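You operate a simulated robot arm through the tools that you are given. There is no shell and no other tool.

You are at the controls of a simulated robot arm. One attempt, no reset.

Task
Scoop 2 scoops of beads into the small bead box and store it in the bench drawer.
Fine: none spilt; scoop back, drawer shut. Set down upright: purple scoop.
Where things are to end (x, y in the base frame): small bead box within 0.06 m of [1.02, -0.45].

The check looks at the end state, three seconds after you hand in, the way a careful person would. Anything else that was tipped, shoved, dropped, spilled or broken makes it a failure.

Robot
A 7-joint arm with a two-finger parallel gripper, fixed in place. Base frame: the origin is on the floor under the middle of its stand, x ahead of it, y to its left, z up; the work surface is at about z = 0.8. Readings come in m, rad, newtons and seconds.
It reaches about 1.524 m from its shoulder. Its first joint turns from -2.601 to 2.601 rad. Payload 3.5 kg.
Tool frame: the origin (TCP) lies between the finger pads and is the grasp point; the fingertips stand 0.023 m ahead of it; z points along the fingers, y is the line along which they close. The gripper opens to 0.094 m. The fingers are 0.038 m wide and 0.01 m thick; the gripper's body (0.054 by 0.096 m) begins 0.039 m behind the TCP.
Orientation is told as [roll, pitch, yaw] about the base's x, y, z axes, in that order, counted from this pose: with the fingers straight down and closing along the base's y, the tool's x points along the base's -x, its y along +y and its z along -z.

Tools
- The arm moves only by the tool move_arm. Its argument "steps" is a list of rows, each an object of numbers (a shift or turn left out is 0, a gripper value left out holds the last): "tx", "ty", "tz": the shift along the tool's x, y, z in mm; "rx", "ry", "rz": the turn, a rotation vector about the tool's x, y, z in rad. In form: [{"tx": .., "ty": .., "tz": .., "rx": .., "ry": .., "rz": ..}, ...]. A call has 1 to 20 rows; each row is the pose to reach, as a shift and turn from the pose commanded when the call began, along the tool's axes at that moment. "fingers" is the finger opening in mm, from 0 to 94, set as the call begins (left out, the last holds). Each row takes 0.2 s and may step no farther than 0.05 m and 0.15 rad from the row before; otherwise, or with a gripper value out of range, the whole call is refused. A pose out of reach is approached as far as the arm can. The call stops where the force on the tool passes 40 N (or 10 N more than at its start, if that is more) or the arm is blocked; 0.2 s more then pass. Each finger travels about 0.153 m/s and halts on what it meets, pressing with about 39 N; the grip force reading is that of the motor and also rises with nothing between the fingers. The clock runs only during rows and for 0.2 s after the last one: add rows that repeat a pose to give the fingers time. The reply holds the time, the measured pose of the TCP, the force on the tool along the base axes, the opening and the grip force, in the units named above and with some noise, with the torque about the TCP (base axes, N m) and any sound that the robot's microphone picked up.
- Cameras (640 x 400 px; columns grow to the right, rows downward): "scene" is fixed at [0.3999, -0.6514, 1.3817]; the picture's right is [0.65, -0.76, 0.00], its down [-0.43, -0.37, -0.82] and it looks along [0.62, 0.54, -0.57] (base axes); focal length 304 px, centre (320, 200). "wrist" rides on the gripper at [0.086, 0.016, -0.074] in the tool frame; the picture's right is [-0.18, 0.98, 0.00], its down [-0.58, -0.11, -0.81] and it looks along [-0.79, -0.15, 0.59] (tool axes); focal length 243 px, centre (320, 200). There is no depth. A picture from a camera that has moved, and an enlarged one, comes with that camera's place and axes in the base frame and with its lens.
- get_image(camera): a new picture of that camera. It takes no simulated time.
- enlarge(camera, box): a new picture of the part [left, top, right, bottom] of that camera's present view, enlarged. It takes no simulated time.
- close_job(): hands the job in; it is judged then, once.

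Nothing tells you positions but the pictures and the camera data. Unless the task says otherwise, let go and move clear before handing in.

The tools are called after ">>>" by a JSON object that holds its "method" and its "body". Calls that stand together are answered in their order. move_arm: Moves the arm, as the interface text tells. Its arguments: {"type":"object","properties":{"steps":{"type":"array"},"fingers":{"type":"number"}},"required":["steps"]} The other tools are called the same way: get_image (camera) takes a picture; enlarge (camera, box) takes an enlarged picture of a part of a camera's view; close_job () hands the job in.

At the start:

```text
clock: 0.0
ee_pos: [1.0727, 0.2279, 1.1165]
tcp_rot: [0.001, -0.001, -0.001]
force: [0.8, -0.7, -0.4]
moment: [0.0, -0.01, 0.0]
opening: 0.094
grip_force: 0.0
```

scene: 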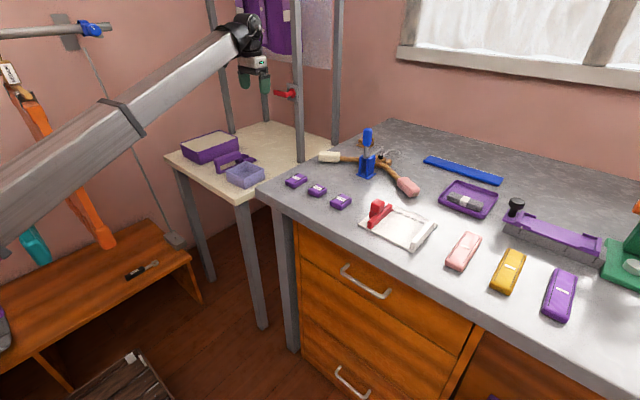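
wrist: 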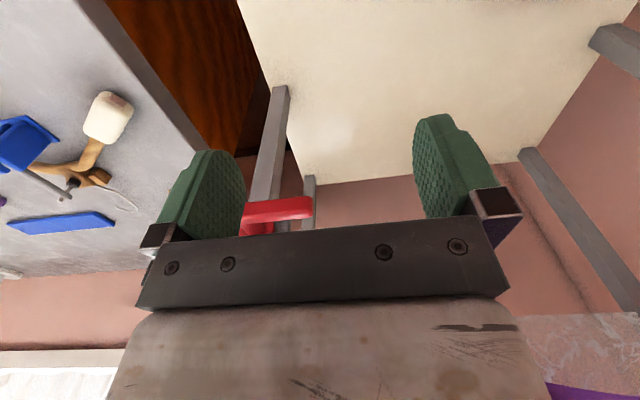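

I see a bench with drawers on the right, and a small side table holding a purple bead bin, a purple scoop and a small purple box. I'll enlarge these areas to place things before moving.

>>> {"method": "enlarge", "body": {"camera": "scene", "box": [160, 110, 320, 210]}}

>>> {"method": "enlarge", "body": {"camera": "scene", "box": [260, 200, 500, 400]}}

>>> {"method": "get_image", "body": {"camera": "scene"}}

>>> {"method": "get_image", "body": {"camera": "wrist"}}

```text
4.00 times, centred on (240, 160) of scene
camera zoom: at [0.3999, -0.6514, 1.3817], right [0.65, -0.76, 0.0], down [-0.43, -0.37, -0.82], along [0.62, 0.54, -0.57], focal length 1217 px, centre (640, 360)
```

zoom: 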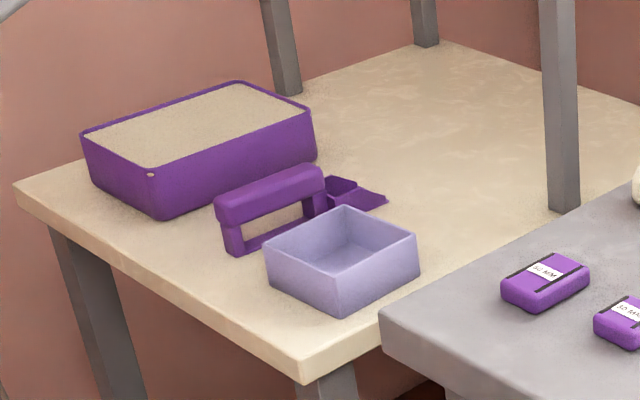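

```text
2.00 times, centred on (380, 300) of scene
camera zoom: at [0.3999, -0.6514, 1.3817], right [0.65, -0.76, 0.0], down [-0.43, -0.37, -0.82], along [0.62, 0.54, -0.57], focal length 609 px, centre (200, 0)
```

zoom: 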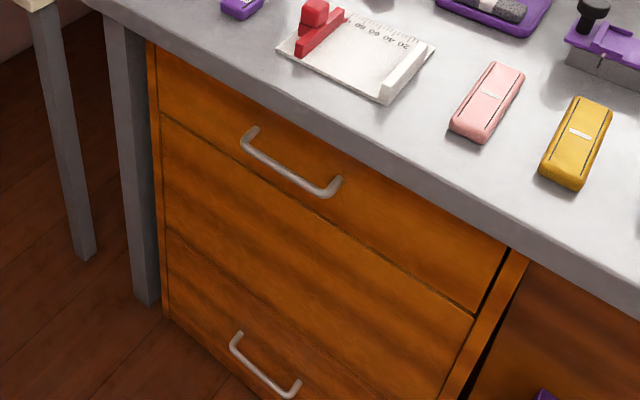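

```text
taken
```

scene: 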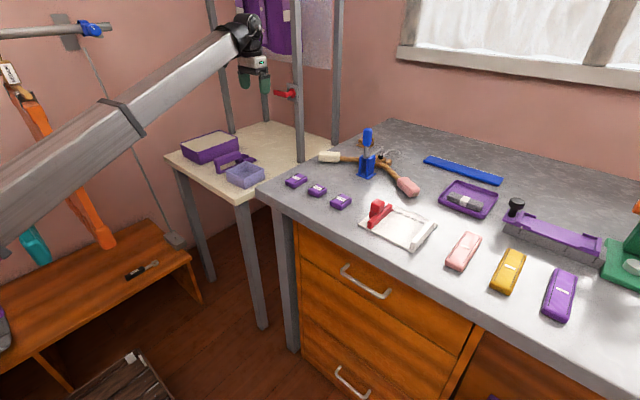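

```text
taken
camera wrist: at [0.9864, 0.2454, 1.1899], right [0.18, 0.98, 0.0], down [0.58, -0.11, 0.81], along [0.79, -0.15, -0.59], focal length 243 px, centre (320, 200)
```

wrist: 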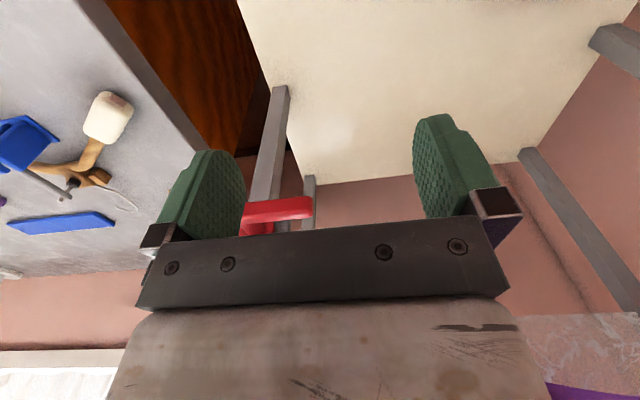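

The side table seems level with the bench: small box near (0.956, 0.19), scoop lying along x near y 0.30 with its blade toward +x, bead bin near (1.0, 0.48). I want a closer look at the posts, the scoop and the bench before moving.

>>> {"method": "enlarge", "body": {"camera": "scene", "box": [190, 0, 350, 100]}}

>>> {"method": "enlarge", "body": {"camera": "scene", "box": [200, 140, 280, 190]}}

>>> {"method": "enlarge", "body": {"camera": "scene", "box": [260, 110, 420, 210]}}

>>> {"method": "enlarge", "body": {"camera": "scene", "box": [0, 250, 240, 400]}}

```text
4.00 times, centred on (270, 50) of scene
camera zoom: at [0.3999, -0.6514, 1.3817], right [0.65, -0.76, 0.0], down [-0.43, -0.37, -0.82], along [0.62, 0.54, -0.57], focal length 1217 px, centre (520, 800)
```

zoom: 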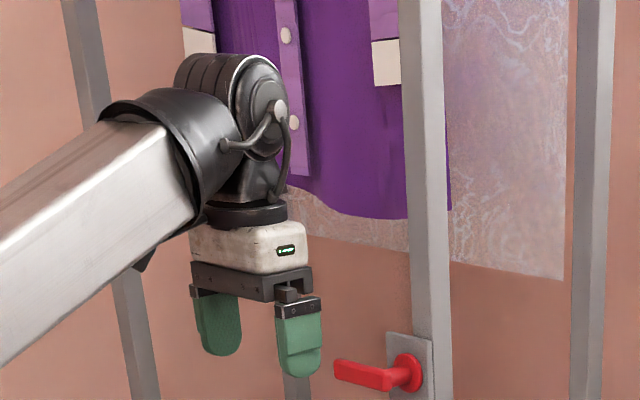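

```text
8.00 times, centred on (240, 165) of scene
camera zoom: at [0.3999, -0.6514, 1.3817], right [0.65, -0.76, 0.0], down [-0.43, -0.37, -0.82], along [0.62, 0.54, -0.57], focal length 2435 px, centre (960, 480)
```

zoom: 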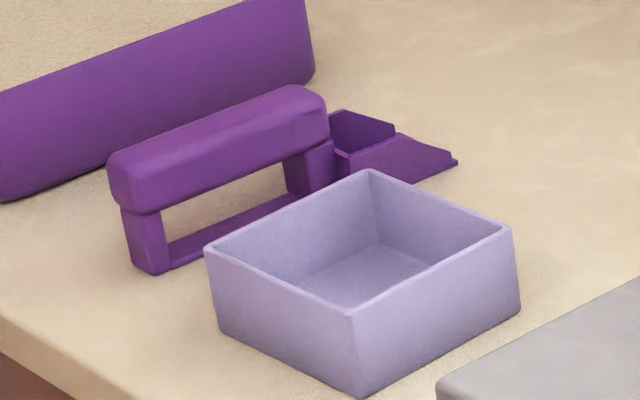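

```text
4.00 times, centred on (340, 160) of scene
camera zoom: at [0.3999, -0.6514, 1.3817], right [0.65, -0.76, 0.0], down [-0.43, -0.37, -0.82], along [0.62, 0.54, -0.57], focal length 1217 px, centre (240, 360)
```

zoom: 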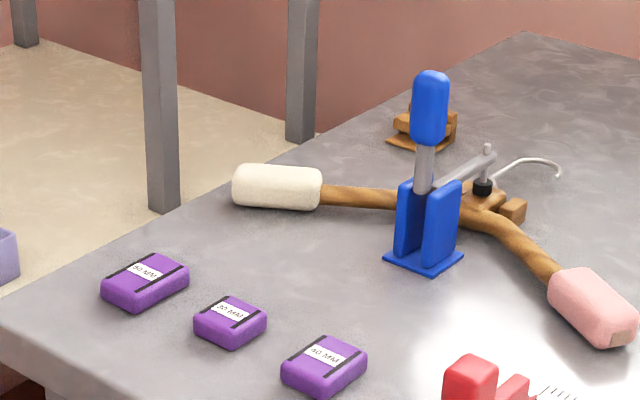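

```text
2.67 times, centred on (120, 325) of scene
camera zoom: at [0.3999, -0.6514, 1.3817], right [0.65, -0.76, 0.0], down [-0.43, -0.37, -0.82], along [0.62, 0.54, -0.57], focal length 812 px, centre (853, -133)
```

zoom: 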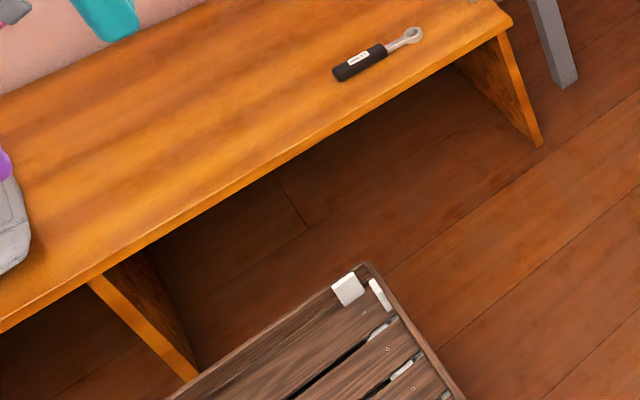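

The scoop is a bar handle on two legs with a bucket and tapered blade toward +x. I'll back the arm off toward −x and up to view the side table with the wrist camera.

>>> {"method": "move_arm", "body": {"steps": [{"tx": 40, "ty": 10, "tz": -5}, {"tx": 80, "ty": 20, "tz": -10}, {"tx": 120, "ty": 30, "tz": -15}, {"tx": 160, "ty": 45, "tz": -20}, {"tx": 200, "ty": 60, "tz": -25}, {"tx": 240, "ty": 75, "tz": -30}, {"tx": 280, "ty": 90, "tz": -35}, {"tx": 320, "ty": 105, "tz": -35}, {"tx": 320, "ty": 105, "tz": -35}]}}

```text
clock: 2.0
ee_pos: [0.754, 0.3336, 1.149]
tcp_rot: [0.001, -0.001, 0.0]
force: [0.4, -0.1, -1.1]
moment: [0.01, 0.0, 0.01]
opening: 0.0939
grip_force: 0.0
```

>>> {"method": "get_image", "body": {"camera": "wrist"}}

>>> {"method": "get_image", "body": {"camera": "scene"}}

```text
taken
camera wrist: at [0.6676, 0.3513, 1.2236], right [0.18, 0.98, 0.0], down [0.58, -0.11, 0.81], along [0.79, -0.15, -0.59], focal length 243 px, centre (320, 200)
```

wrist: 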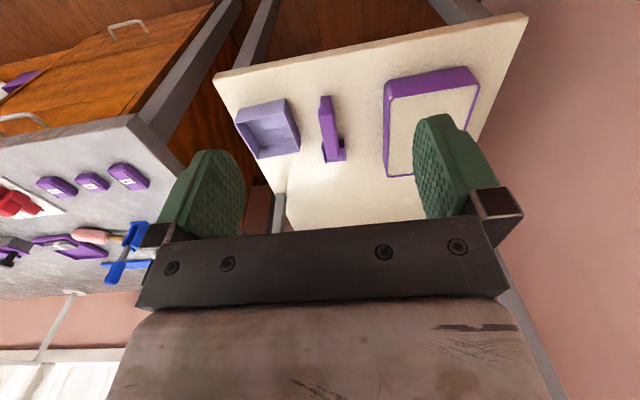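

```text
taken
```

scene: 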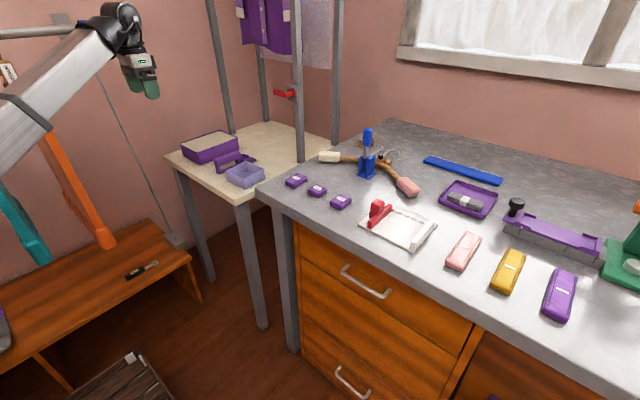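

From here the wrist camera sees the box, scoop and bin clearly. I'll enlarge that view to measure them.

>>> {"method": "enlarge", "body": {"camera": "wrist", "box": [220, 70, 380, 170]}}

>>> {"method": "enlarge", "body": {"camera": "wrist", "box": [340, 20, 540, 190]}}

>>> {"method": "enlarge", "body": {"camera": "wrist", "box": [0, 0, 240, 150]}}

```text
4.00 times, centred on (300, 120) of wrist
camera zoom: at [0.6676, 0.3513, 1.2236], right [0.18, 0.98, 0.0], down [0.58, -0.11, 0.81], along [0.79, -0.15, -0.59], focal length 970 px, centre (400, 520)
```

zoom: 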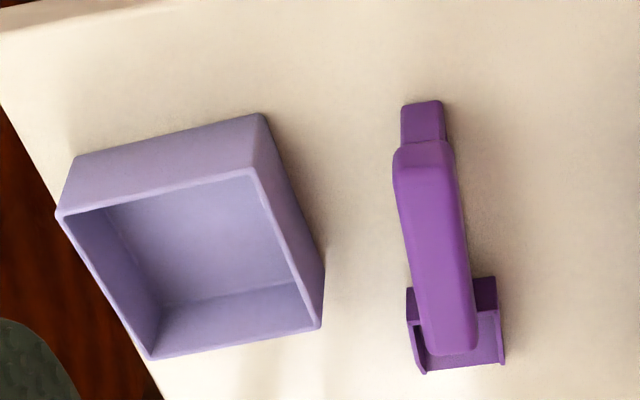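

```text
2.35 times, centred on (440, 105) of wrist
camera zoom: at [0.6676, 0.3513, 1.2236], right [0.18, 0.98, 0.0], down [0.58, -0.11, 0.81], along [0.79, -0.15, -0.59], focal length 571 px, centre (38, 424)
```

zoom: 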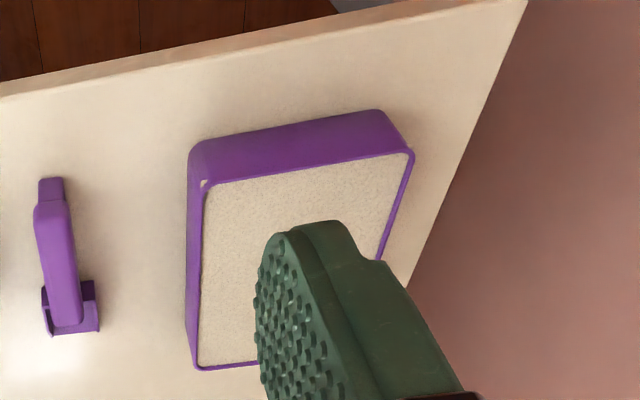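

```text
2.67 times, centred on (120, 75) of wrist
camera zoom: at [0.6676, 0.3513, 1.2236], right [0.18, 0.98, 0.0], down [0.58, -0.11, 0.81], along [0.79, -0.15, -0.59], focal length 647 px, centre (853, 533)
```

zoom: 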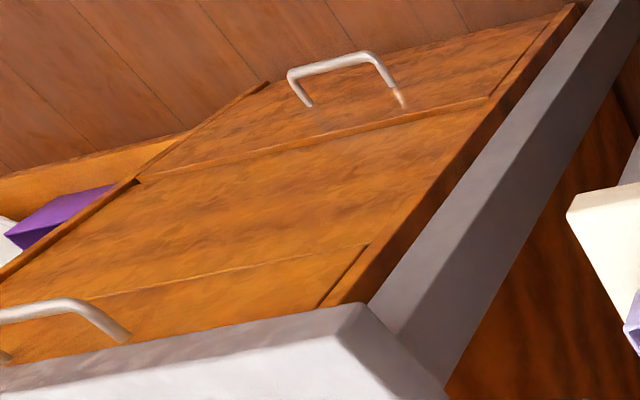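

Box walls measure about 95 mm square and the scoop bar about 26 mm wide. The bench corner estimates from the two cameras disagree, so I'll enlarge those views to resolve the bench and drawer geometry.

>>> {"method": "enlarge", "body": {"camera": "wrist", "box": [90, 80, 250, 180]}}

>>> {"method": "enlarge", "body": {"camera": "wrist", "box": [0, 60, 160, 160]}}

>>> {"method": "enlarge", "body": {"camera": "scene", "box": [230, 160, 390, 260]}}

>>> {"method": "enlarge", "body": {"camera": "scene", "box": [320, 230, 480, 330]}}

```text
4.00 times, centred on (170, 130) of wrist
camera zoom: at [0.6676, 0.3513, 1.2236], right [0.18, 0.98, 0.0], down [0.58, -0.11, 0.81], along [0.79, -0.15, -0.59], focal length 970 px, centre (920, 480)
```

zoom: 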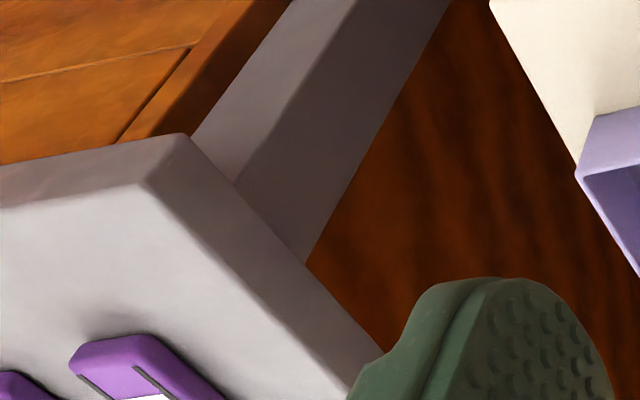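

```text
4.00 times, centred on (80, 110) of wrist
camera zoom: at [0.6676, 0.3513, 1.2236], right [0.18, 0.98, 0.0], down [0.58, -0.11, 0.81], along [0.79, -0.15, -0.59], focal length 970 px, centre (1280, 560)
```

zoom: 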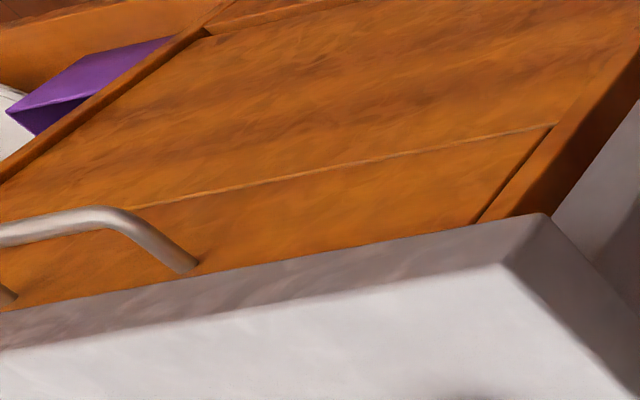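

```text
4.00 times, centred on (310, 210) of scene
camera zoom: at [0.3999, -0.6514, 1.3817], right [0.65, -0.76, 0.0], down [-0.43, -0.37, -0.82], along [0.62, 0.54, -0.57], focal length 1217 px, centre (360, 160)
```

zoom: 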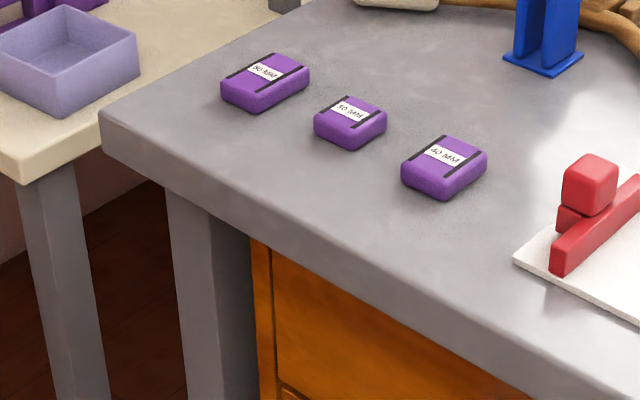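

```text
4.00 times, centred on (400, 280) of scene
camera zoom: at [0.3999, -0.6514, 1.3817], right [0.65, -0.76, 0.0], down [-0.43, -0.37, -0.82], along [0.62, 0.54, -0.57], focal length 1217 px, centre (0, -120)
```

zoom: 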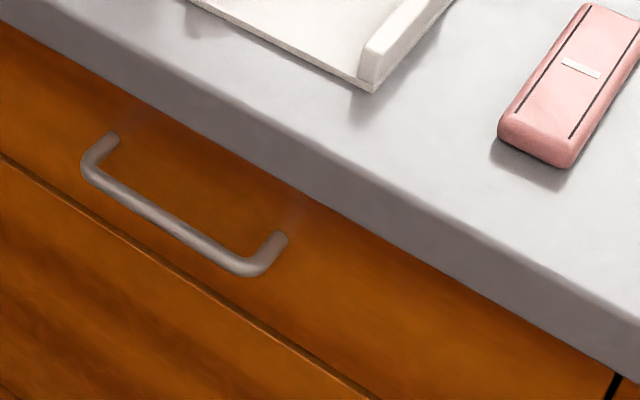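

Triangulating both views: the side table is at z≈0.80, but the bench top is at about 0.893 with its front edge near x≈0.857. The top drawer's handle bar is near x 0.861, y −0.33 to −0.456, z 0.759. I'll now go above the scoop's bar with the fingers narrowed to 60 mm.

>>> {"method": "move_arm", "body": {"steps": [{"tx": -35, "ty": -3, "tz": 25}, {"tx": -70, "ty": -6, "tz": 50}, {"tx": -105, "ty": -10, "tz": 80}, {"tx": -140, "ty": -13, "tz": 110}, {"tx": -175, "ty": -16, "tz": 140}, {"tx": -200, "ty": -18, "tz": 175}, {"tx": -212, "ty": -19, "tz": 210}, {"tx": -212, "ty": -19, "tz": 229}, {"tx": -212, "ty": -19, "tz": 229}], "fingers": 60}}

```text
clock: 4.0
ee_pos: [0.9648, 0.3139, 0.9224]
tcp_rot: [-0.001, 0.0, 0.001]
force: [0.4, -0.7, 0.1]
moment: [0.05, 0.01, 0.0]
opening: 0.0598
grip_force: 0.1
```

>>> {"method": "get_image", "body": {"camera": "wrist"}}

>>> {"method": "enlarge", "body": {"camera": "scene", "box": [160, 90, 320, 190]}}

```text
taken
camera wrist: at [0.8779, 0.3313, 0.9968], right [0.18, 0.98, 0.0], down [0.58, -0.11, 0.81], along [0.79, -0.15, -0.59], focal length 243 px, centre (320, 200)
```

wrist: 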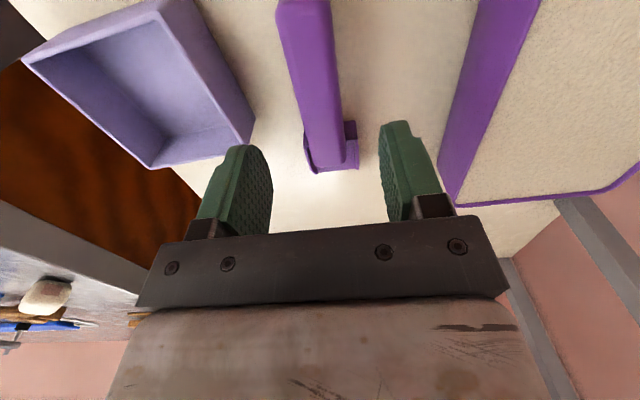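

```text
4.00 times, centred on (240, 140) of scene
camera zoom: at [0.3999, -0.6514, 1.3817], right [0.65, -0.76, 0.0], down [-0.43, -0.37, -0.82], along [0.62, 0.54, -0.57], focal length 1217 px, centre (640, 440)
```

zoom: 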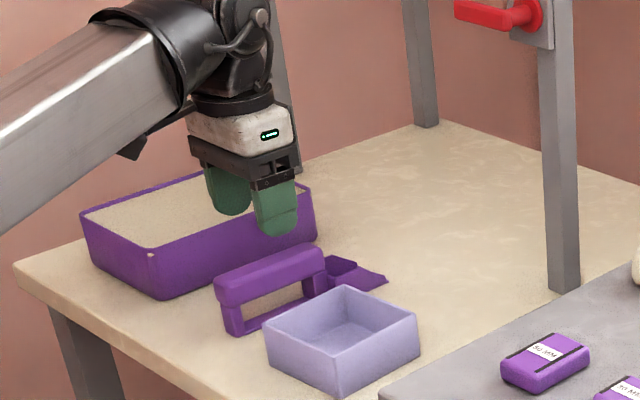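

The fingers straddle the scoop bar from above. I'll enlarge to measure the bar and the bucket precisely.

>>> {"method": "enlarge", "body": {"camera": "wrist", "box": [240, 80, 400, 180]}}

>>> {"method": "enlarge", "body": {"camera": "wrist", "box": [240, 0, 400, 100]}}

>>> {"method": "enlarge", "body": {"camera": "wrist", "box": [430, 0, 640, 210]}}

```text
4.00 times, centred on (320, 130) of wrist
camera zoom: at [0.8779, 0.3313, 0.9968], right [0.18, 0.98, 0.0], down [0.58, -0.11, 0.81], along [0.79, -0.15, -0.59], focal length 970 px, centre (320, 480)
```

zoom: 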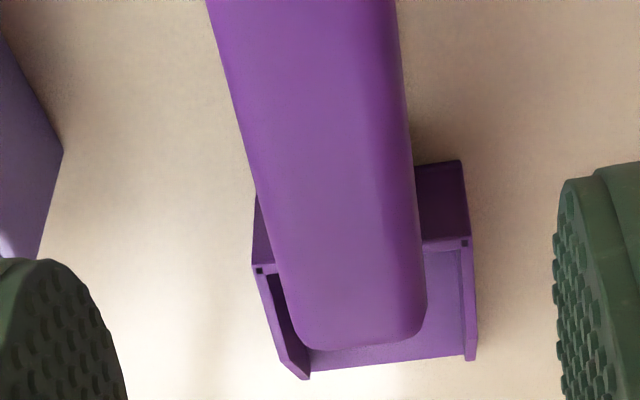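

```text
4.00 times, centred on (320, 50) of wrist
camera zoom: at [0.8779, 0.3313, 0.9968], right [0.18, 0.98, 0.0], down [0.58, -0.11, 0.81], along [0.79, -0.15, -0.59], focal length 970 px, centre (320, 800)
```

zoom: 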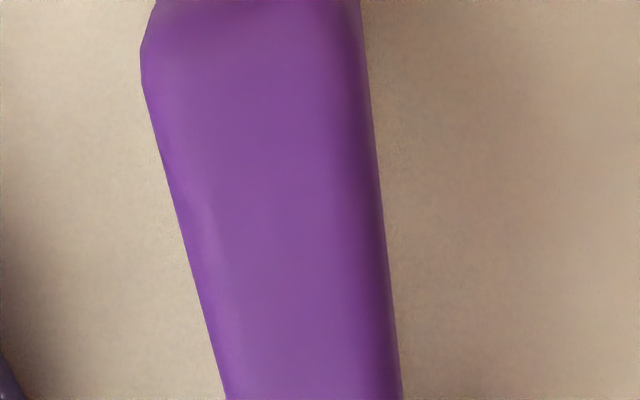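

```text
1.90 times, centred on (535, 105) of wrist
camera zoom: at [0.8779, 0.3313, 0.9968], right [0.18, 0.98, 0.0], down [0.58, -0.11, 0.81], along [0.79, -0.15, -0.59], focal length 462 px, centre (-90, 381)
```

zoom: 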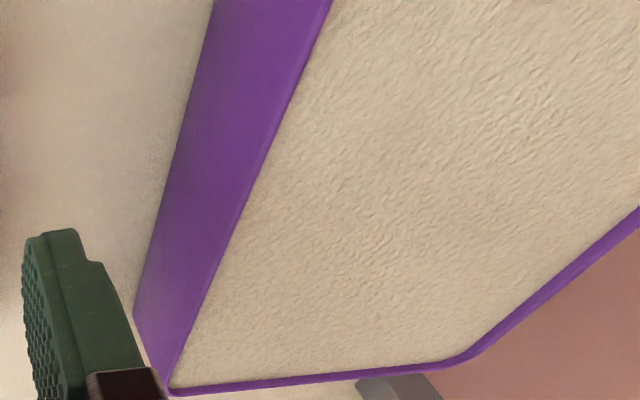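

The bar is about 28 mm wide, centred near y≈0.3135 at x≈0.965, with the bucket lip at x≈1.087. I'll descend to the bar and match the scoop's slight yaw.

>>> {"method": "move_arm", "body": {"steps": [{"tz": 20, "rz": 0.012}, {"tz": 40, "rz": 0.025}, {"tz": 60, "rz": 0.025}, {"tz": 72, "rz": 0.025}, {"tz": 80, "rz": 0.025}, {"tz": 80, "rz": 0.025}], "fingers": 60}}

```text
clock: 5.4
ee_pos: [0.9647, 0.3156, 0.8419]
tcp_rot: [0.002, -0.001, -0.023]
force: [0.0, 0.6, -0.8]
moment: [-0.01, -0.02, 0.04]
opening: 0.0601
grip_force: 0.2
```

>>> {"method": "move_arm", "body": {"steps": [{}, {}, {}], "fingers": 15}}

>>> {"method": "get_image", "body": {"camera": "wrist"}}

>>> {"method": "enlarge", "body": {"camera": "scene", "box": [160, 90, 320, 190]}}

```text
clock: 6.2
ee_pos: [0.965, 0.314, 0.8431]
tcp_rot: [-0.002, 0.0, -0.025]
force: [-0.1, -1.0, 0.8]
moment: [0.01, 0.01, 0.0]
opening: 0.0272
grip_force: 39.1
```

```text
taken
camera wrist: at [0.8787, 0.3335, 0.9162], right [0.21, 0.98, 0.0], down [0.58, -0.12, 0.81], along [0.79, -0.17, -0.59], focal length 243 px, centre (320, 200)
```

wrist: 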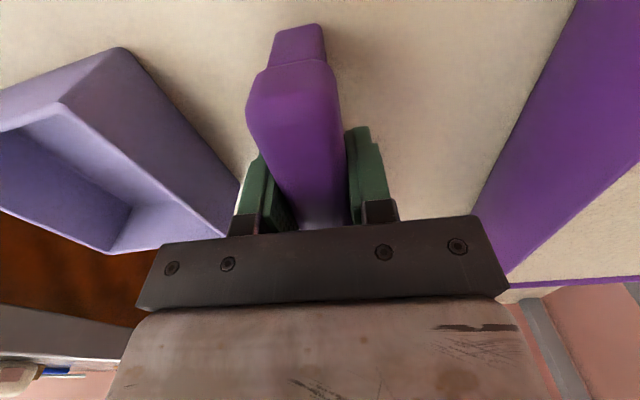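

```text
4.00 times, centred on (240, 140) of scene
camera zoom: at [0.3999, -0.6514, 1.3817], right [0.65, -0.76, 0.0], down [-0.43, -0.37, -0.82], along [0.62, 0.54, -0.57], focal length 1217 px, centre (640, 440)
```

zoom: 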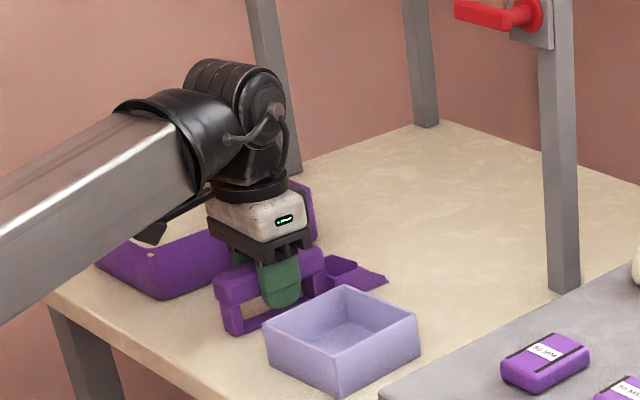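

The scoop is gripped (opening 27 mm, 39 N); the put-back pose is TCP (0.965, 0.314, 0.843) at yaw −0.024. I'll lift straight up, then carry it over to the bin side.

>>> {"method": "move_arm", "body": {"steps": [{"tz": -8}, {"tz": -25}, {"tz": -50}, {"tz": -80}, {"tz": -110}, {"tz": -140}, {"tz": -160}, {"tz": -160}], "fingers": 15}}

>>> {"method": "enlarge", "body": {"camera": "scene", "box": [160, 80, 320, 180]}}

```text
clock: 8.0
ee_pos: [0.9643, 0.3143, 1.0019]
tcp_rot: [0.0, 0.0, -0.023]
force: [-0.9, 0.1, -0.9]
moment: [-0.01, -0.01, 0.01]
opening: 0.027
grip_force: 38.4
```

```text
4.00 times, centred on (240, 130) of scene
camera zoom: at [0.3999, -0.6514, 1.3817], right [0.65, -0.76, 0.0], down [-0.43, -0.37, -0.82], along [0.62, 0.54, -0.57], focal length 1217 px, centre (640, 480)
```

zoom: 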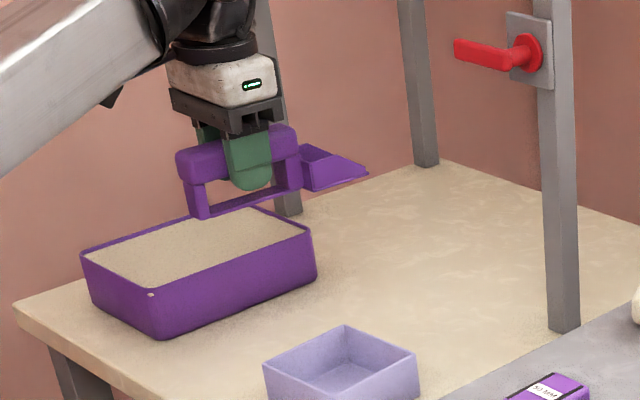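

The scoop hangs level in the grip. I'll carry it over the bin's near side and square the yaw to zero.

>>> {"method": "move_arm", "body": {"steps": [{"tx": 20, "ty": 30, "rz": -0.004}, {"tx": 40, "ty": 62, "rz": -0.01}, {"tx": 60, "ty": 95, "rz": -0.016}, {"tx": 80, "ty": 125, "rz": -0.02}, {"tx": 97, "ty": 150, "rz": -0.024}, {"tx": 106, "ty": 168, "rz": -0.024}, {"tx": 108, "ty": 174, "rz": -0.024}, {"tx": 108, "ty": 174, "rz": -0.024}]}}

>>> {"method": "enlarge", "body": {"camera": "scene", "box": [140, 70, 300, 170]}}

>>> {"method": "get_image", "body": {"camera": "wrist"}}

```text
clock: 9.8
ee_pos: [0.8622, 0.4931, 1.0003]
tcp_rot: [-0.001, -0.001, 0.0]
force: [-0.1, -0.4, -0.2]
moment: [0.01, -0.02, -0.02]
opening: 0.027
grip_force: 39.1
```

```text
4.00 times, centred on (220, 120) of scene
camera zoom: at [0.3999, -0.6514, 1.3817], right [0.65, -0.76, 0.0], down [-0.43, -0.37, -0.82], along [0.62, 0.54, -0.57], focal length 1217 px, centre (720, 520)
```

zoom: 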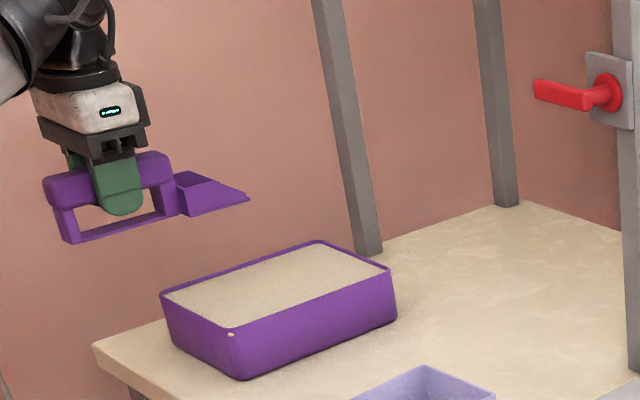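

```text
taken
camera wrist: at [0.7736, 0.5087, 1.0749], right [0.18, 0.98, 0.0], down [0.58, -0.11, 0.81], along [0.79, -0.15, -0.59], focal length 243 px, centre (320, 200)
```

wrist: 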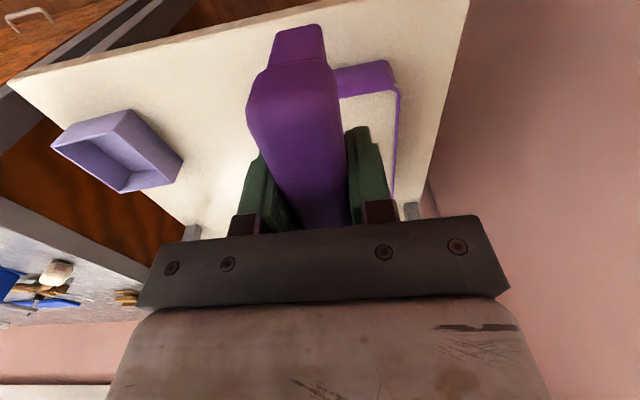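

Everything is level and over the near side of the bin (interior about x 0.912–1.10, y 0.43–0.555, rim z≈0.852). I'll tilt the scoop nose-down with its lip just above the bead surface and check.

>>> {"method": "move_arm", "body": {"steps": [{"tx": -2, "tz": 4, "ry": 0.1}, {"tx": -4, "tz": 10, "ry": 0.2}, {"tx": -7, "tz": 16, "ry": 0.32}, {"tx": -10, "tz": 22, "ry": 0.44}, {"tx": -11, "tz": 27, "ry": 0.55}, {"tx": -11, "tz": 27, "ry": 0.55}]}}

>>> {"method": "enlarge", "body": {"camera": "scene", "box": [140, 70, 300, 170]}}

```text
clock: 11.2
ee_pos: [0.8674, 0.4914, 0.9883]
tcp_rot: [0.001, 0.256, -0.001]
force: [-0.3, 0.4, -0.3]
moment: [-0.01, 0.04, 0.02]
opening: 0.0271
grip_force: 39.5
out of reach, approached as far as the arm can: row 3, 4, 5, 6
```

```text
4.00 times, centred on (220, 120) of scene
camera zoom: at [0.3999, -0.6514, 1.3817], right [0.65, -0.76, 0.0], down [-0.43, -0.37, -0.82], along [0.62, 0.54, -0.57], focal length 1217 px, centre (720, 520)
```

zoom: 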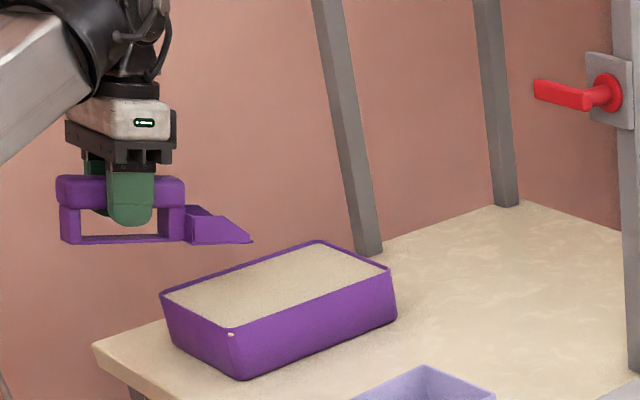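

The wrist stopped at about 0.26 rad nose-down, so it won't fold the fingers back toward the robot. I'll level out again, raise, and test turning the tool so the scoop's nose faces the robot, which is a natural direction for tipping.

>>> {"method": "move_arm", "body": {"steps": [{"ry": -0.13}, {"ry": -0.256}, {"ry": -0.256}]}}

```text
clock: 12.0
ee_pos: [0.8675, 0.4932, 0.9879]
tcp_rot: [0.002, 0.0, 0.0]
force: [0.5, -0.3, -1.0]
moment: [0.03, 0.0, -0.02]
opening: 0.0272
grip_force: 39.2
```

The command is clipped to what was reached, so it's level again. I'll raise and try yawing the tool one way in 0.14 rad rows.

>>> {"method": "move_arm", "body": {"steps": [{"tz": -40, "rz": 0}, {"tz": -62, "rz": 0.14}, {"tz": -62, "rz": 0.28}, {"tz": -62, "rz": 0.42}, {"tz": -62, "rz": 0.56}, {"tz": -62, "rz": 0.7}, {"tz": -62, "rz": 0.84}, {"tz": -62, "rz": 0.98}, {"tz": -62, "rz": 1.12}, {"tz": -62, "rz": 1.26}, {"tz": -62, "rz": 1.4}, {"tz": -62, "rz": 1.54}, {"tz": -62, "rz": 1.5708}, {"tz": -62, "rz": 1.5708}]}}

>>> {"method": "get_image", "body": {"camera": "scene"}}

```text
clock: 15.0
ee_pos: [0.8679, 0.4902, 1.0495]
tcp_rot: [-0.001, 0.002, -1.572]
force: [0.4, 0.1, -0.3]
moment: [0.03, 0.04, 0.0]
opening: 0.0273
grip_force: 39.1
```

```text
taken
```

scene: 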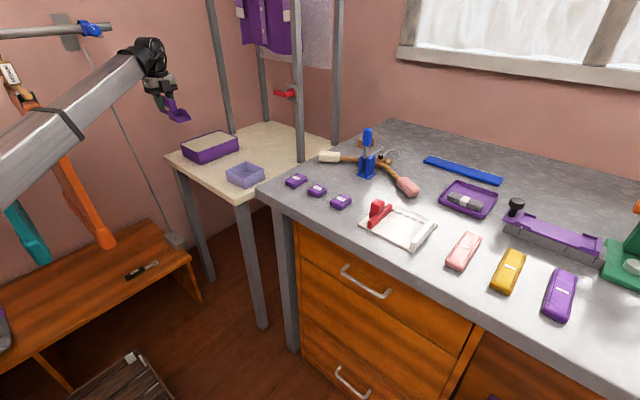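

The −90° yaw works. I'll keep turning the same way toward −180° and see how far it reaches.

>>> {"method": "move_arm", "body": {"steps": [{"rz": 0.14}, {"rz": 0.28}, {"rz": 0.42}, {"rz": 0.56}, {"rz": 0.7}, {"rz": 0.84}, {"rz": 0.98}, {"rz": 1.12}, {"rz": 1.26}, {"rz": 1.4}, {"rz": 1.54}, {"rz": 1.5708}, {"rz": 1.5708}]}}

>>> {"method": "get_image", "body": {"camera": "scene"}}

>>> {"method": "get_image", "body": {"camera": "wrist"}}

```text
clock: 17.8
ee_pos: [0.8717, 0.4812, 1.0497]
tcp_rot: [0.0, -0.002, -2.532]
force: [0.0, -0.1, -0.3]
moment: [0.02, -0.02, 0.0]
opening: 0.0272
grip_force: 39.4
out of reach, approached as far as the arm can: row 7, 8, 9, 10, 11, 12, 13
```

```text
taken
```

scene: 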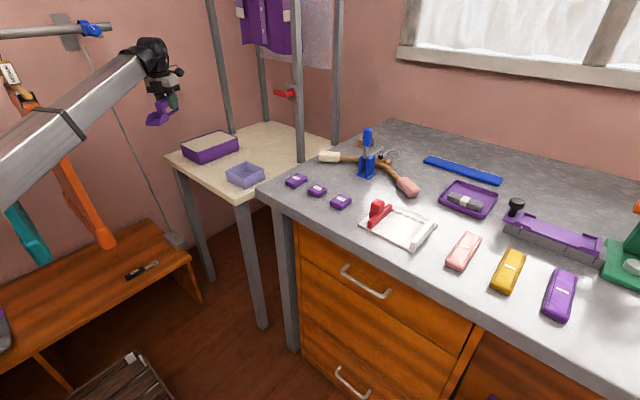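

```text
taken
camera wrist: at [0.9514, 0.5185, 1.1243], right [0.41, -0.91, 0.0], down [-0.54, -0.24, 0.81], along [-0.73, -0.33, -0.59], focal length 243 px, centre (320, 200)
```

wrist: 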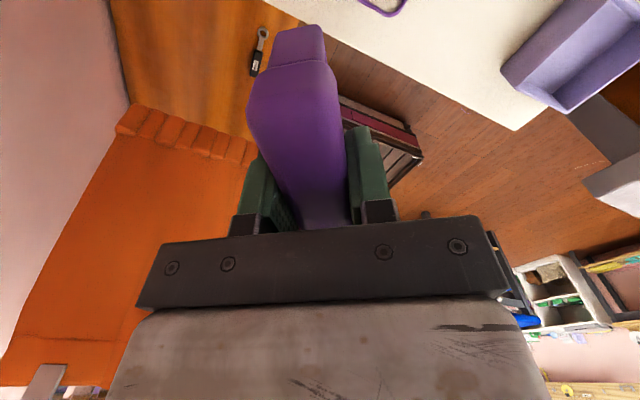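

Yaw stops at about −2.53 here, which fits a last joint of about ±3.05 rad offset by the base angle, so +180° should be reachable the other way. I'll unwind and turn positive.

>>> {"method": "move_arm", "body": {"steps": [{"rz": -0.14}, {"rz": -0.28}, {"rz": -0.42}, {"rz": -0.56}, {"rz": -0.7}, {"rz": -0.84}, {"rz": -0.98}, {"rz": -1.12}, {"rz": -1.26}, {"rz": -1.4}, {"rz": -1.54}, {"rz": -1.68}, {"rz": -1.82}, {"rz": -1.96}, {"rz": -2.1}, {"rz": -2.24}, {"rz": -2.38}, {"rz": -2.52}, {"rz": -2.532}]}}

```text
clock: 21.8
ee_pos: [0.8705, 0.4805, 1.0514]
tcp_rot: [0.001, 0.001, 0.001]
force: [0.4, 0.2, -1.2]
moment: [0.01, -0.01, -0.01]
opening: 0.027
grip_force: 39.2
```

Back at yaw 0. I'll turn in the positive direction now.

>>> {"method": "move_arm", "body": {"steps": [{"rz": -0.14}, {"rz": -0.28}, {"rz": -0.42}, {"rz": -0.56}, {"rz": -0.7}, {"rz": -0.84}, {"rz": -0.98}, {"rz": -1.12}, {"rz": -1.26}, {"rz": -1.4}, {"rz": -1.54}, {"rz": -1.68}, {"rz": -1.82}, {"rz": -1.96}, {"rz": -2.1}, {"rz": -2.24}, {"rz": -2.38}, {"rz": -2.52}, {"rz": -2.66}, {"rz": -2.8}]}}

>>> {"method": "move_arm", "body": {"steps": [{"rz": -0.14}, {"rz": -0.28}, {"rz": -0.342}, {"rz": -0.342}]}}

>>> {"method": "get_image", "body": {"camera": "scene"}}

>>> {"method": "get_image", "body": {"camera": "wrist"}}

```text
clock: 26.0
ee_pos: [0.8705, 0.4817, 1.0513]
tcp_rot: [0.0, 0.0, 2.802]
force: [0.6, -0.7, -0.4]
moment: [-0.04, -0.02, 0.0]
opening: 0.0272
grip_force: 39.2
```

```text
clock: 27.0
ee_pos: [0.8704, 0.4822, 1.0506]
tcp_rot: [0.0, 0.001, -3.14]
force: [0.4, 0.3, -0.6]
moment: [0.01, -0.02, -0.01]
opening: 0.0273
grip_force: 39.4
```

```text
taken
```

scene: 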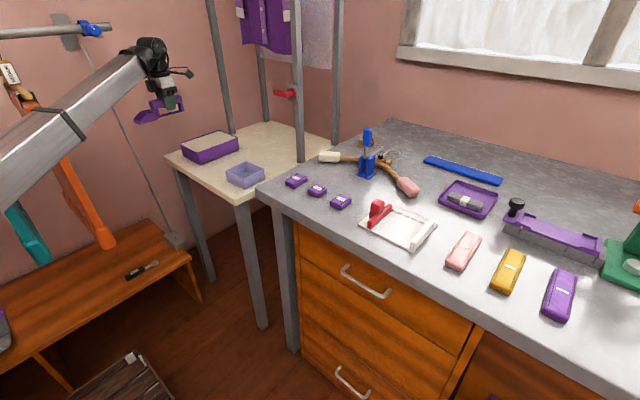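

```text
taken
camera wrist: at [0.957, 0.4661, 1.1244], right [-0.18, -0.98, 0.0], down [-0.58, 0.11, 0.81], along [-0.79, 0.15, -0.59], focal length 243 px, centre (320, 200)
```

wrist: 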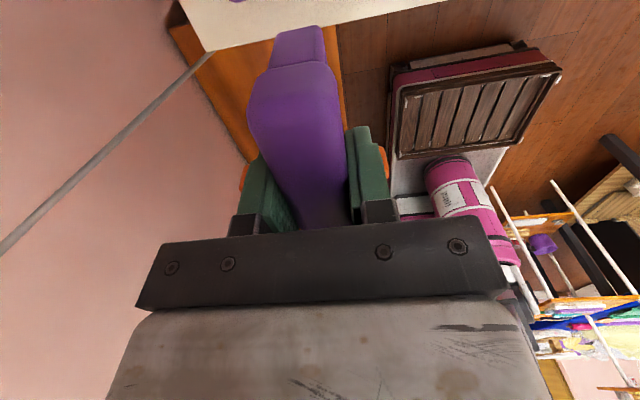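

Yaw is now +180°, with the nose facing the robot and the tool x-axis along base +x. I'll move over the far half of the bin.

>>> {"method": "move_arm", "body": {"steps": [{"tx": 40, "ty": -2}, {"tx": 80, "ty": -4}, {"tx": 120, "ty": -6}, {"tx": 160, "ty": -8}, {"tx": 200, "ty": -10}, {"tx": 235, "ty": -10}, {"tx": 260, "ty": -10}, {"tx": 260, "ty": -10}]}}

>>> {"method": "enlarge", "body": {"camera": "scene", "box": [140, 50, 300, 170]}}

>>> {"method": "get_image", "body": {"camera": "wrist"}}

```text
clock: 28.8
ee_pos: [1.1315, 0.4933, 1.0509]
tcp_rot: [-0.001, 0.001, 3.142]
force: [0.5, -0.7, 0.9]
moment: [0.01, -0.04, 0.03]
opening: 0.0271
grip_force: 38.7
```

```text
3.33 times, centred on (220, 110) of scene
camera zoom: at [0.3999, -0.6514, 1.3817], right [0.65, -0.76, 0.0], down [-0.43, -0.37, -0.82], along [0.62, 0.54, -0.57], focal length 1014 px, centre (653, 500)
```

zoom: 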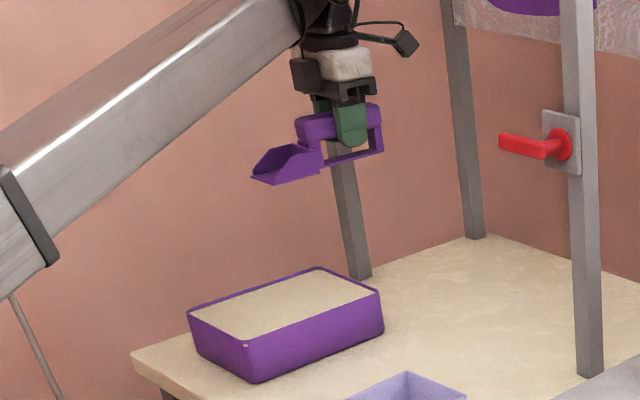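

```text
taken
camera wrist: at [1.217, 0.4773, 1.1246], right [-0.18, -0.98, 0.0], down [-0.58, 0.11, 0.81], along [-0.79, 0.15, -0.59], focal length 243 px, centre (320, 200)
```

wrist: 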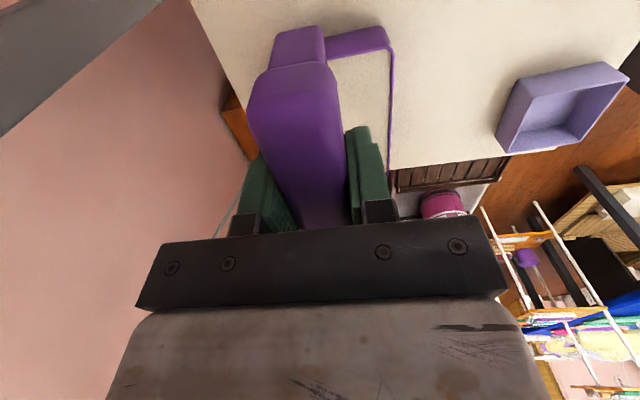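

The scoop hangs clear above the bin with its nose toward the robot. I'll tilt to 0.6 rad nose-down and lower the lip to just above the beads.

>>> {"method": "move_arm", "body": {"steps": [{"tz": 12, "ry": 0.12}, {"tz": 25, "ry": 0.24}, {"tz": 40, "ry": 0.36}, {"tz": 52, "ry": 0.48}, {"tz": 66, "ry": 0.6}, {"tz": 66, "ry": 0.6}]}}

>>> {"method": "enlarge", "body": {"camera": "scene", "box": [170, 80, 290, 170]}}

```text
clock: 30.2
ee_pos: [1.1304, 0.492, 0.9849]
tcp_rot: [0.002, 0.602, -3.142]
force: [0.4, 0.1, 0.3]
moment: [-0.03, -0.02, 0.0]
opening: 0.0273
grip_force: 39.3
```

```text
4.44 times, centred on (230, 125) of scene
camera zoom: at [0.3999, -0.6514, 1.3817], right [0.65, -0.76, 0.0], down [-0.43, -0.37, -0.82], along [0.62, 0.54, -0.57], focal length 1353 px, centre (720, 533)
```

zoom: 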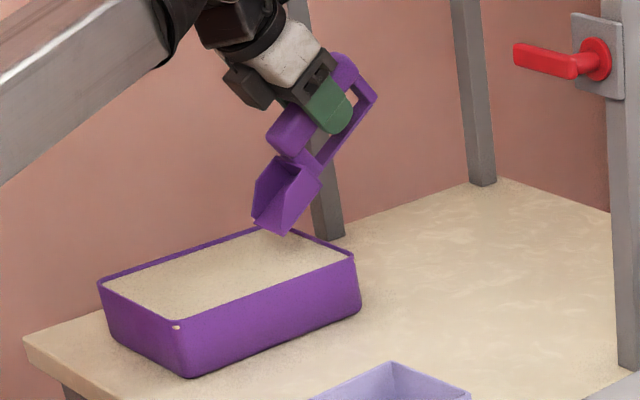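

The 0.6 rad tilt works and the lip is a couple of centimetres above the beads. Now I'll dig in slowly and check the forces before curling.

>>> {"method": "move_arm", "body": {"steps": [{"tx": -10.3, "tz": 11.4}, {"tx": -20.6, "tz": 22.8}, {"tx": -30, "tz": 28}, {"tx": -39, "tz": 32}, {"tx": -49, "tz": 31}, {"tx": -59.5, "tz": 30}]}}

>>> {"method": "enlarge", "body": {"camera": "scene", "box": [170, 80, 290, 170]}}

```text
clock: 31.6
ee_pos: [1.1005, 0.4917, 0.9273]
tcp_rot: [0.001, 0.601, 3.142]
force: [5.0, -0.1, 15.4]
moment: [-0.02, 1.02, 0.01]
opening: 0.0273
grip_force: 38.8
```

```text
4.44 times, centred on (230, 125) of scene
camera zoom: at [0.3999, -0.6514, 1.3817], right [0.65, -0.76, 0.0], down [-0.43, -0.37, -0.82], along [0.62, 0.54, -0.57], focal length 1353 px, centre (720, 533)
```

zoom: 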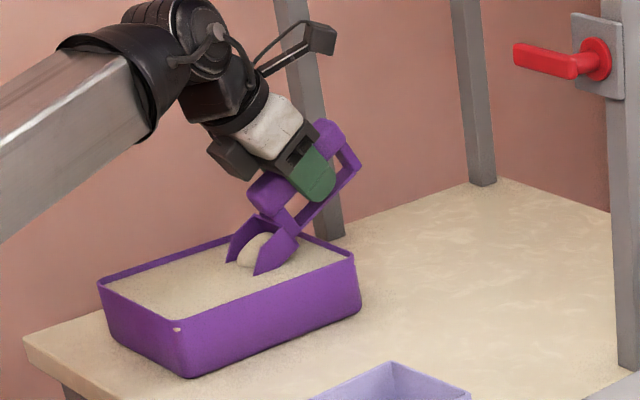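

The bucket already shows a mound of beads and the forces are moderate (about 16 N). I'll curl the nose up slowly while raising, keeping the handle clear of the far rim.

>>> {"method": "move_arm", "body": {"steps": [{"tx": -6, "tz": 2.3, "ry": -0.05}, {"tx": -11.5, "tz": 4.6, "ry": -0.1}, {"tx": -17, "tz": 5.4, "ry": -0.15}, {"tx": -22, "tz": 6.1, "ry": -0.2}, {"tx": -24.5, "tz": 6.8, "ry": -0.26}, {"tx": -27, "tz": 7.5, "ry": -0.32}, {"tx": -26.6, "tz": 8, "ry": -0.38}, {"tx": -26, "tz": 8.4, "ry": -0.44}, {"tx": -24.2, "tz": 8.4, "ry": -0.5}, {"tx": -22.3, "tz": 8.3, "ry": -0.55}, {"tx": -18.5, "tz": 6.4, "ry": -0.6}, {"tx": -14.2, "tz": 4.4, "ry": -0.65}, {"tx": -8, "tz": -1, "ry": -0.68}, {"tx": -2.3, "tz": -6.5, "ry": -0.7}, {"tx": 6, "tz": -18, "ry": -0.7}, {"tx": 14.3, "tz": -30.7, "ry": -0.7}, {"tx": 14.3, "tz": -30.7, "ry": -0.7}]}}

>>> {"method": "enlarge", "body": {"camera": "scene", "box": [170, 80, 290, 170]}}

```text
clock: 35.2
ee_pos: [1.0942, 0.4915, 0.9599]
tcp_rot: [-0.001, -0.103, 3.142]
force: [0.3, -1.2, -0.3]
moment: [0.02, 0.01, 0.0]
opening: 0.0271
grip_force: 38.6
```

```text
4.44 times, centred on (230, 125) of scene
camera zoom: at [0.3999, -0.6514, 1.3817], right [0.65, -0.76, 0.0], down [-0.43, -0.37, -0.82], along [0.62, 0.54, -0.57], focal length 1353 px, centre (720, 533)
```

zoom: 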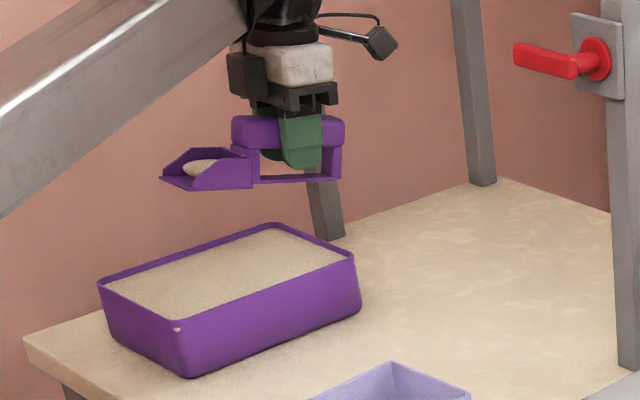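

The bucket has come up carrying a mound, over the bin. I'll look closely at how full it is.

>>> {"method": "enlarge", "body": {"camera": "scene", "box": [195, 105, 255, 145]}}

>>> {"method": "enlarge", "body": {"camera": "scene", "box": [185, 125, 275, 175]}}

```text
10.00 times, centred on (225, 125) of scene
camera zoom: at [0.3999, -0.6514, 1.3817], right [0.65, -0.76, 0.0], down [-0.43, -0.37, -0.82], along [0.62, 0.54, -0.57], focal length 3043 px, centre (1270, 950)
```

zoom: 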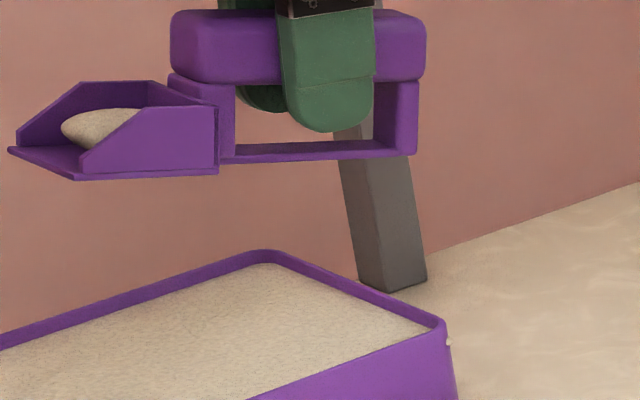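

```text
7.11 times, centred on (230, 150) of scene
camera zoom: at [0.3999, -0.6514, 1.3817], right [0.65, -0.76, 0.0], down [-0.43, -0.37, -0.82], along [0.62, 0.54, -0.57], focal length 2164 px, centre (960, 556)
```

zoom: 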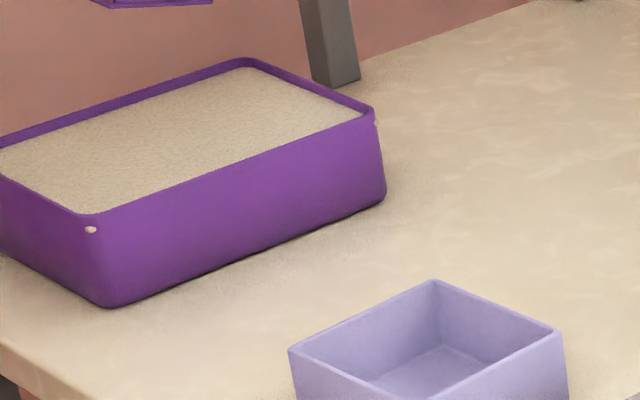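

The mound in the bucket looks like a normal full scoop. There's a small light dot near the bin's right corner; I'll check whether that is a spilled bead or a feature of the bin.

>>> {"method": "enlarge", "body": {"camera": "scene", "box": [220, 130, 252, 150]}}

>>> {"method": "enlarge", "body": {"camera": "scene", "box": [180, 140, 228, 170]}}

```text
16.00 times, centred on (236, 140) of scene
camera zoom: at [0.3999, -0.6514, 1.3817], right [0.65, -0.76, 0.0], down [-0.43, -0.37, -0.82], along [0.62, 0.54, -0.57], focal length 4869 px, centre (1664, 1160)
```

zoom: 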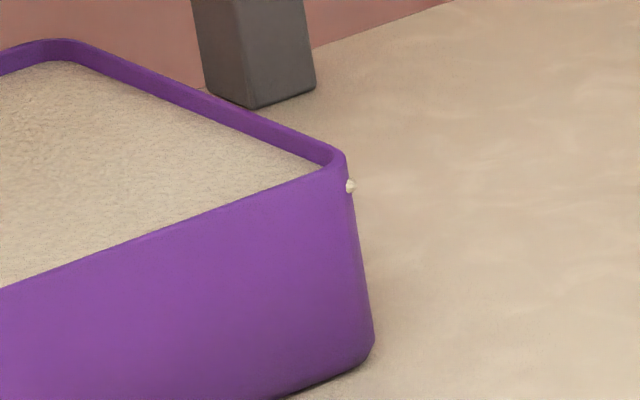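

```text
13.33 times, centred on (204, 155) of scene
camera zoom: at [0.3999, -0.6514, 1.3817], right [0.65, -0.76, 0.0], down [-0.43, -0.37, -0.82], along [0.62, 0.54, -0.57], focal length 4058 px, centre (1867, 800)
```

zoom: 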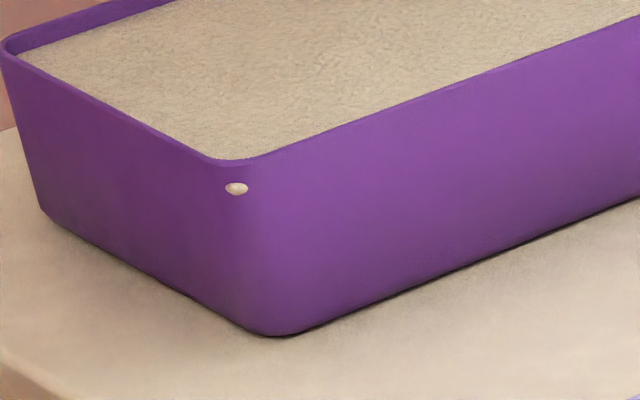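

Those dots are on both corners of the bin and sit on its wall, so they're a bin feature. The post's red lever reaches to about (1.145, 0.21, 1.077), so approaching the box with the nose along −x would crowd it. I'll raise and turn the nose to about 126° so the tool stays well clear, keeping it slightly nose-up.

>>> {"method": "move_arm", "body": {"steps": [{"tx": -1, "tz": -10}, {"tx": -3, "tz": -28}, {"tx": -5, "tz": -50}, {"tx": -7.2, "tz": -69.6}, {"tx": -15.9, "tz": -68.7, "rx": 0.0121, "rz": 0.117}, {"tx": -24.6, "tz": -67.8, "rx": 0.0242, "rz": 0.234}, {"tx": -33.3, "tz": -66.9, "rx": 0.0363, "rz": 0.351}, {"tx": -42, "tz": -66, "rx": 0.0484, "rz": 0.468}, {"tx": -50.7, "tz": -65.1, "rx": 0.0605, "rz": 0.584}, {"tx": -59.4, "tz": -64.2, "rx": 0.0726, "rz": 0.701}, {"tx": -68.1, "tz": -63.3, "rx": 0.0847, "rz": 0.818}, {"tx": -76.8, "tz": -62.4, "rx": 0.0966, "rz": 0.935}, {"tx": -76.8, "tz": -62.4, "rx": 0.0966, "rz": 0.935}]}}

>>> {"method": "enlarge", "body": {"camera": "scene", "box": [160, 80, 320, 190]}}

```text
clock: 38.0
ee_pos: [1.022, 0.4925, 1.0296]
tcp_rot: [-0.002, -0.101, 2.201]
force: [0.5, -0.3, -0.5]
moment: [0.01, 0.01, 0.0]
opening: 0.0268
grip_force: 38.9
```

```text
3.64 times, centred on (240, 135) of scene
camera zoom: at [0.3999, -0.6514, 1.3817], right [0.65, -0.76, 0.0], down [-0.43, -0.37, -0.82], along [0.62, 0.54, -0.57], focal length 1107 px, centre (611, 436)
```

zoom: 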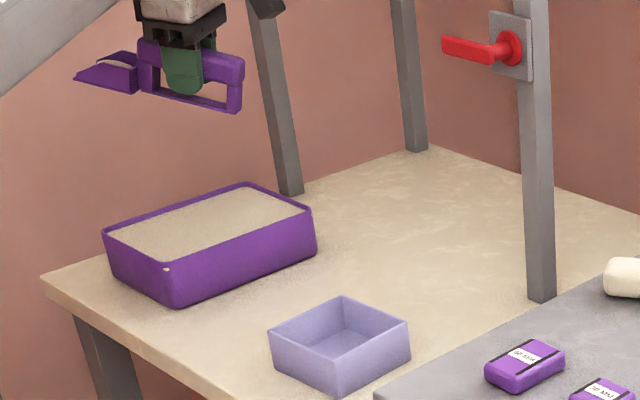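

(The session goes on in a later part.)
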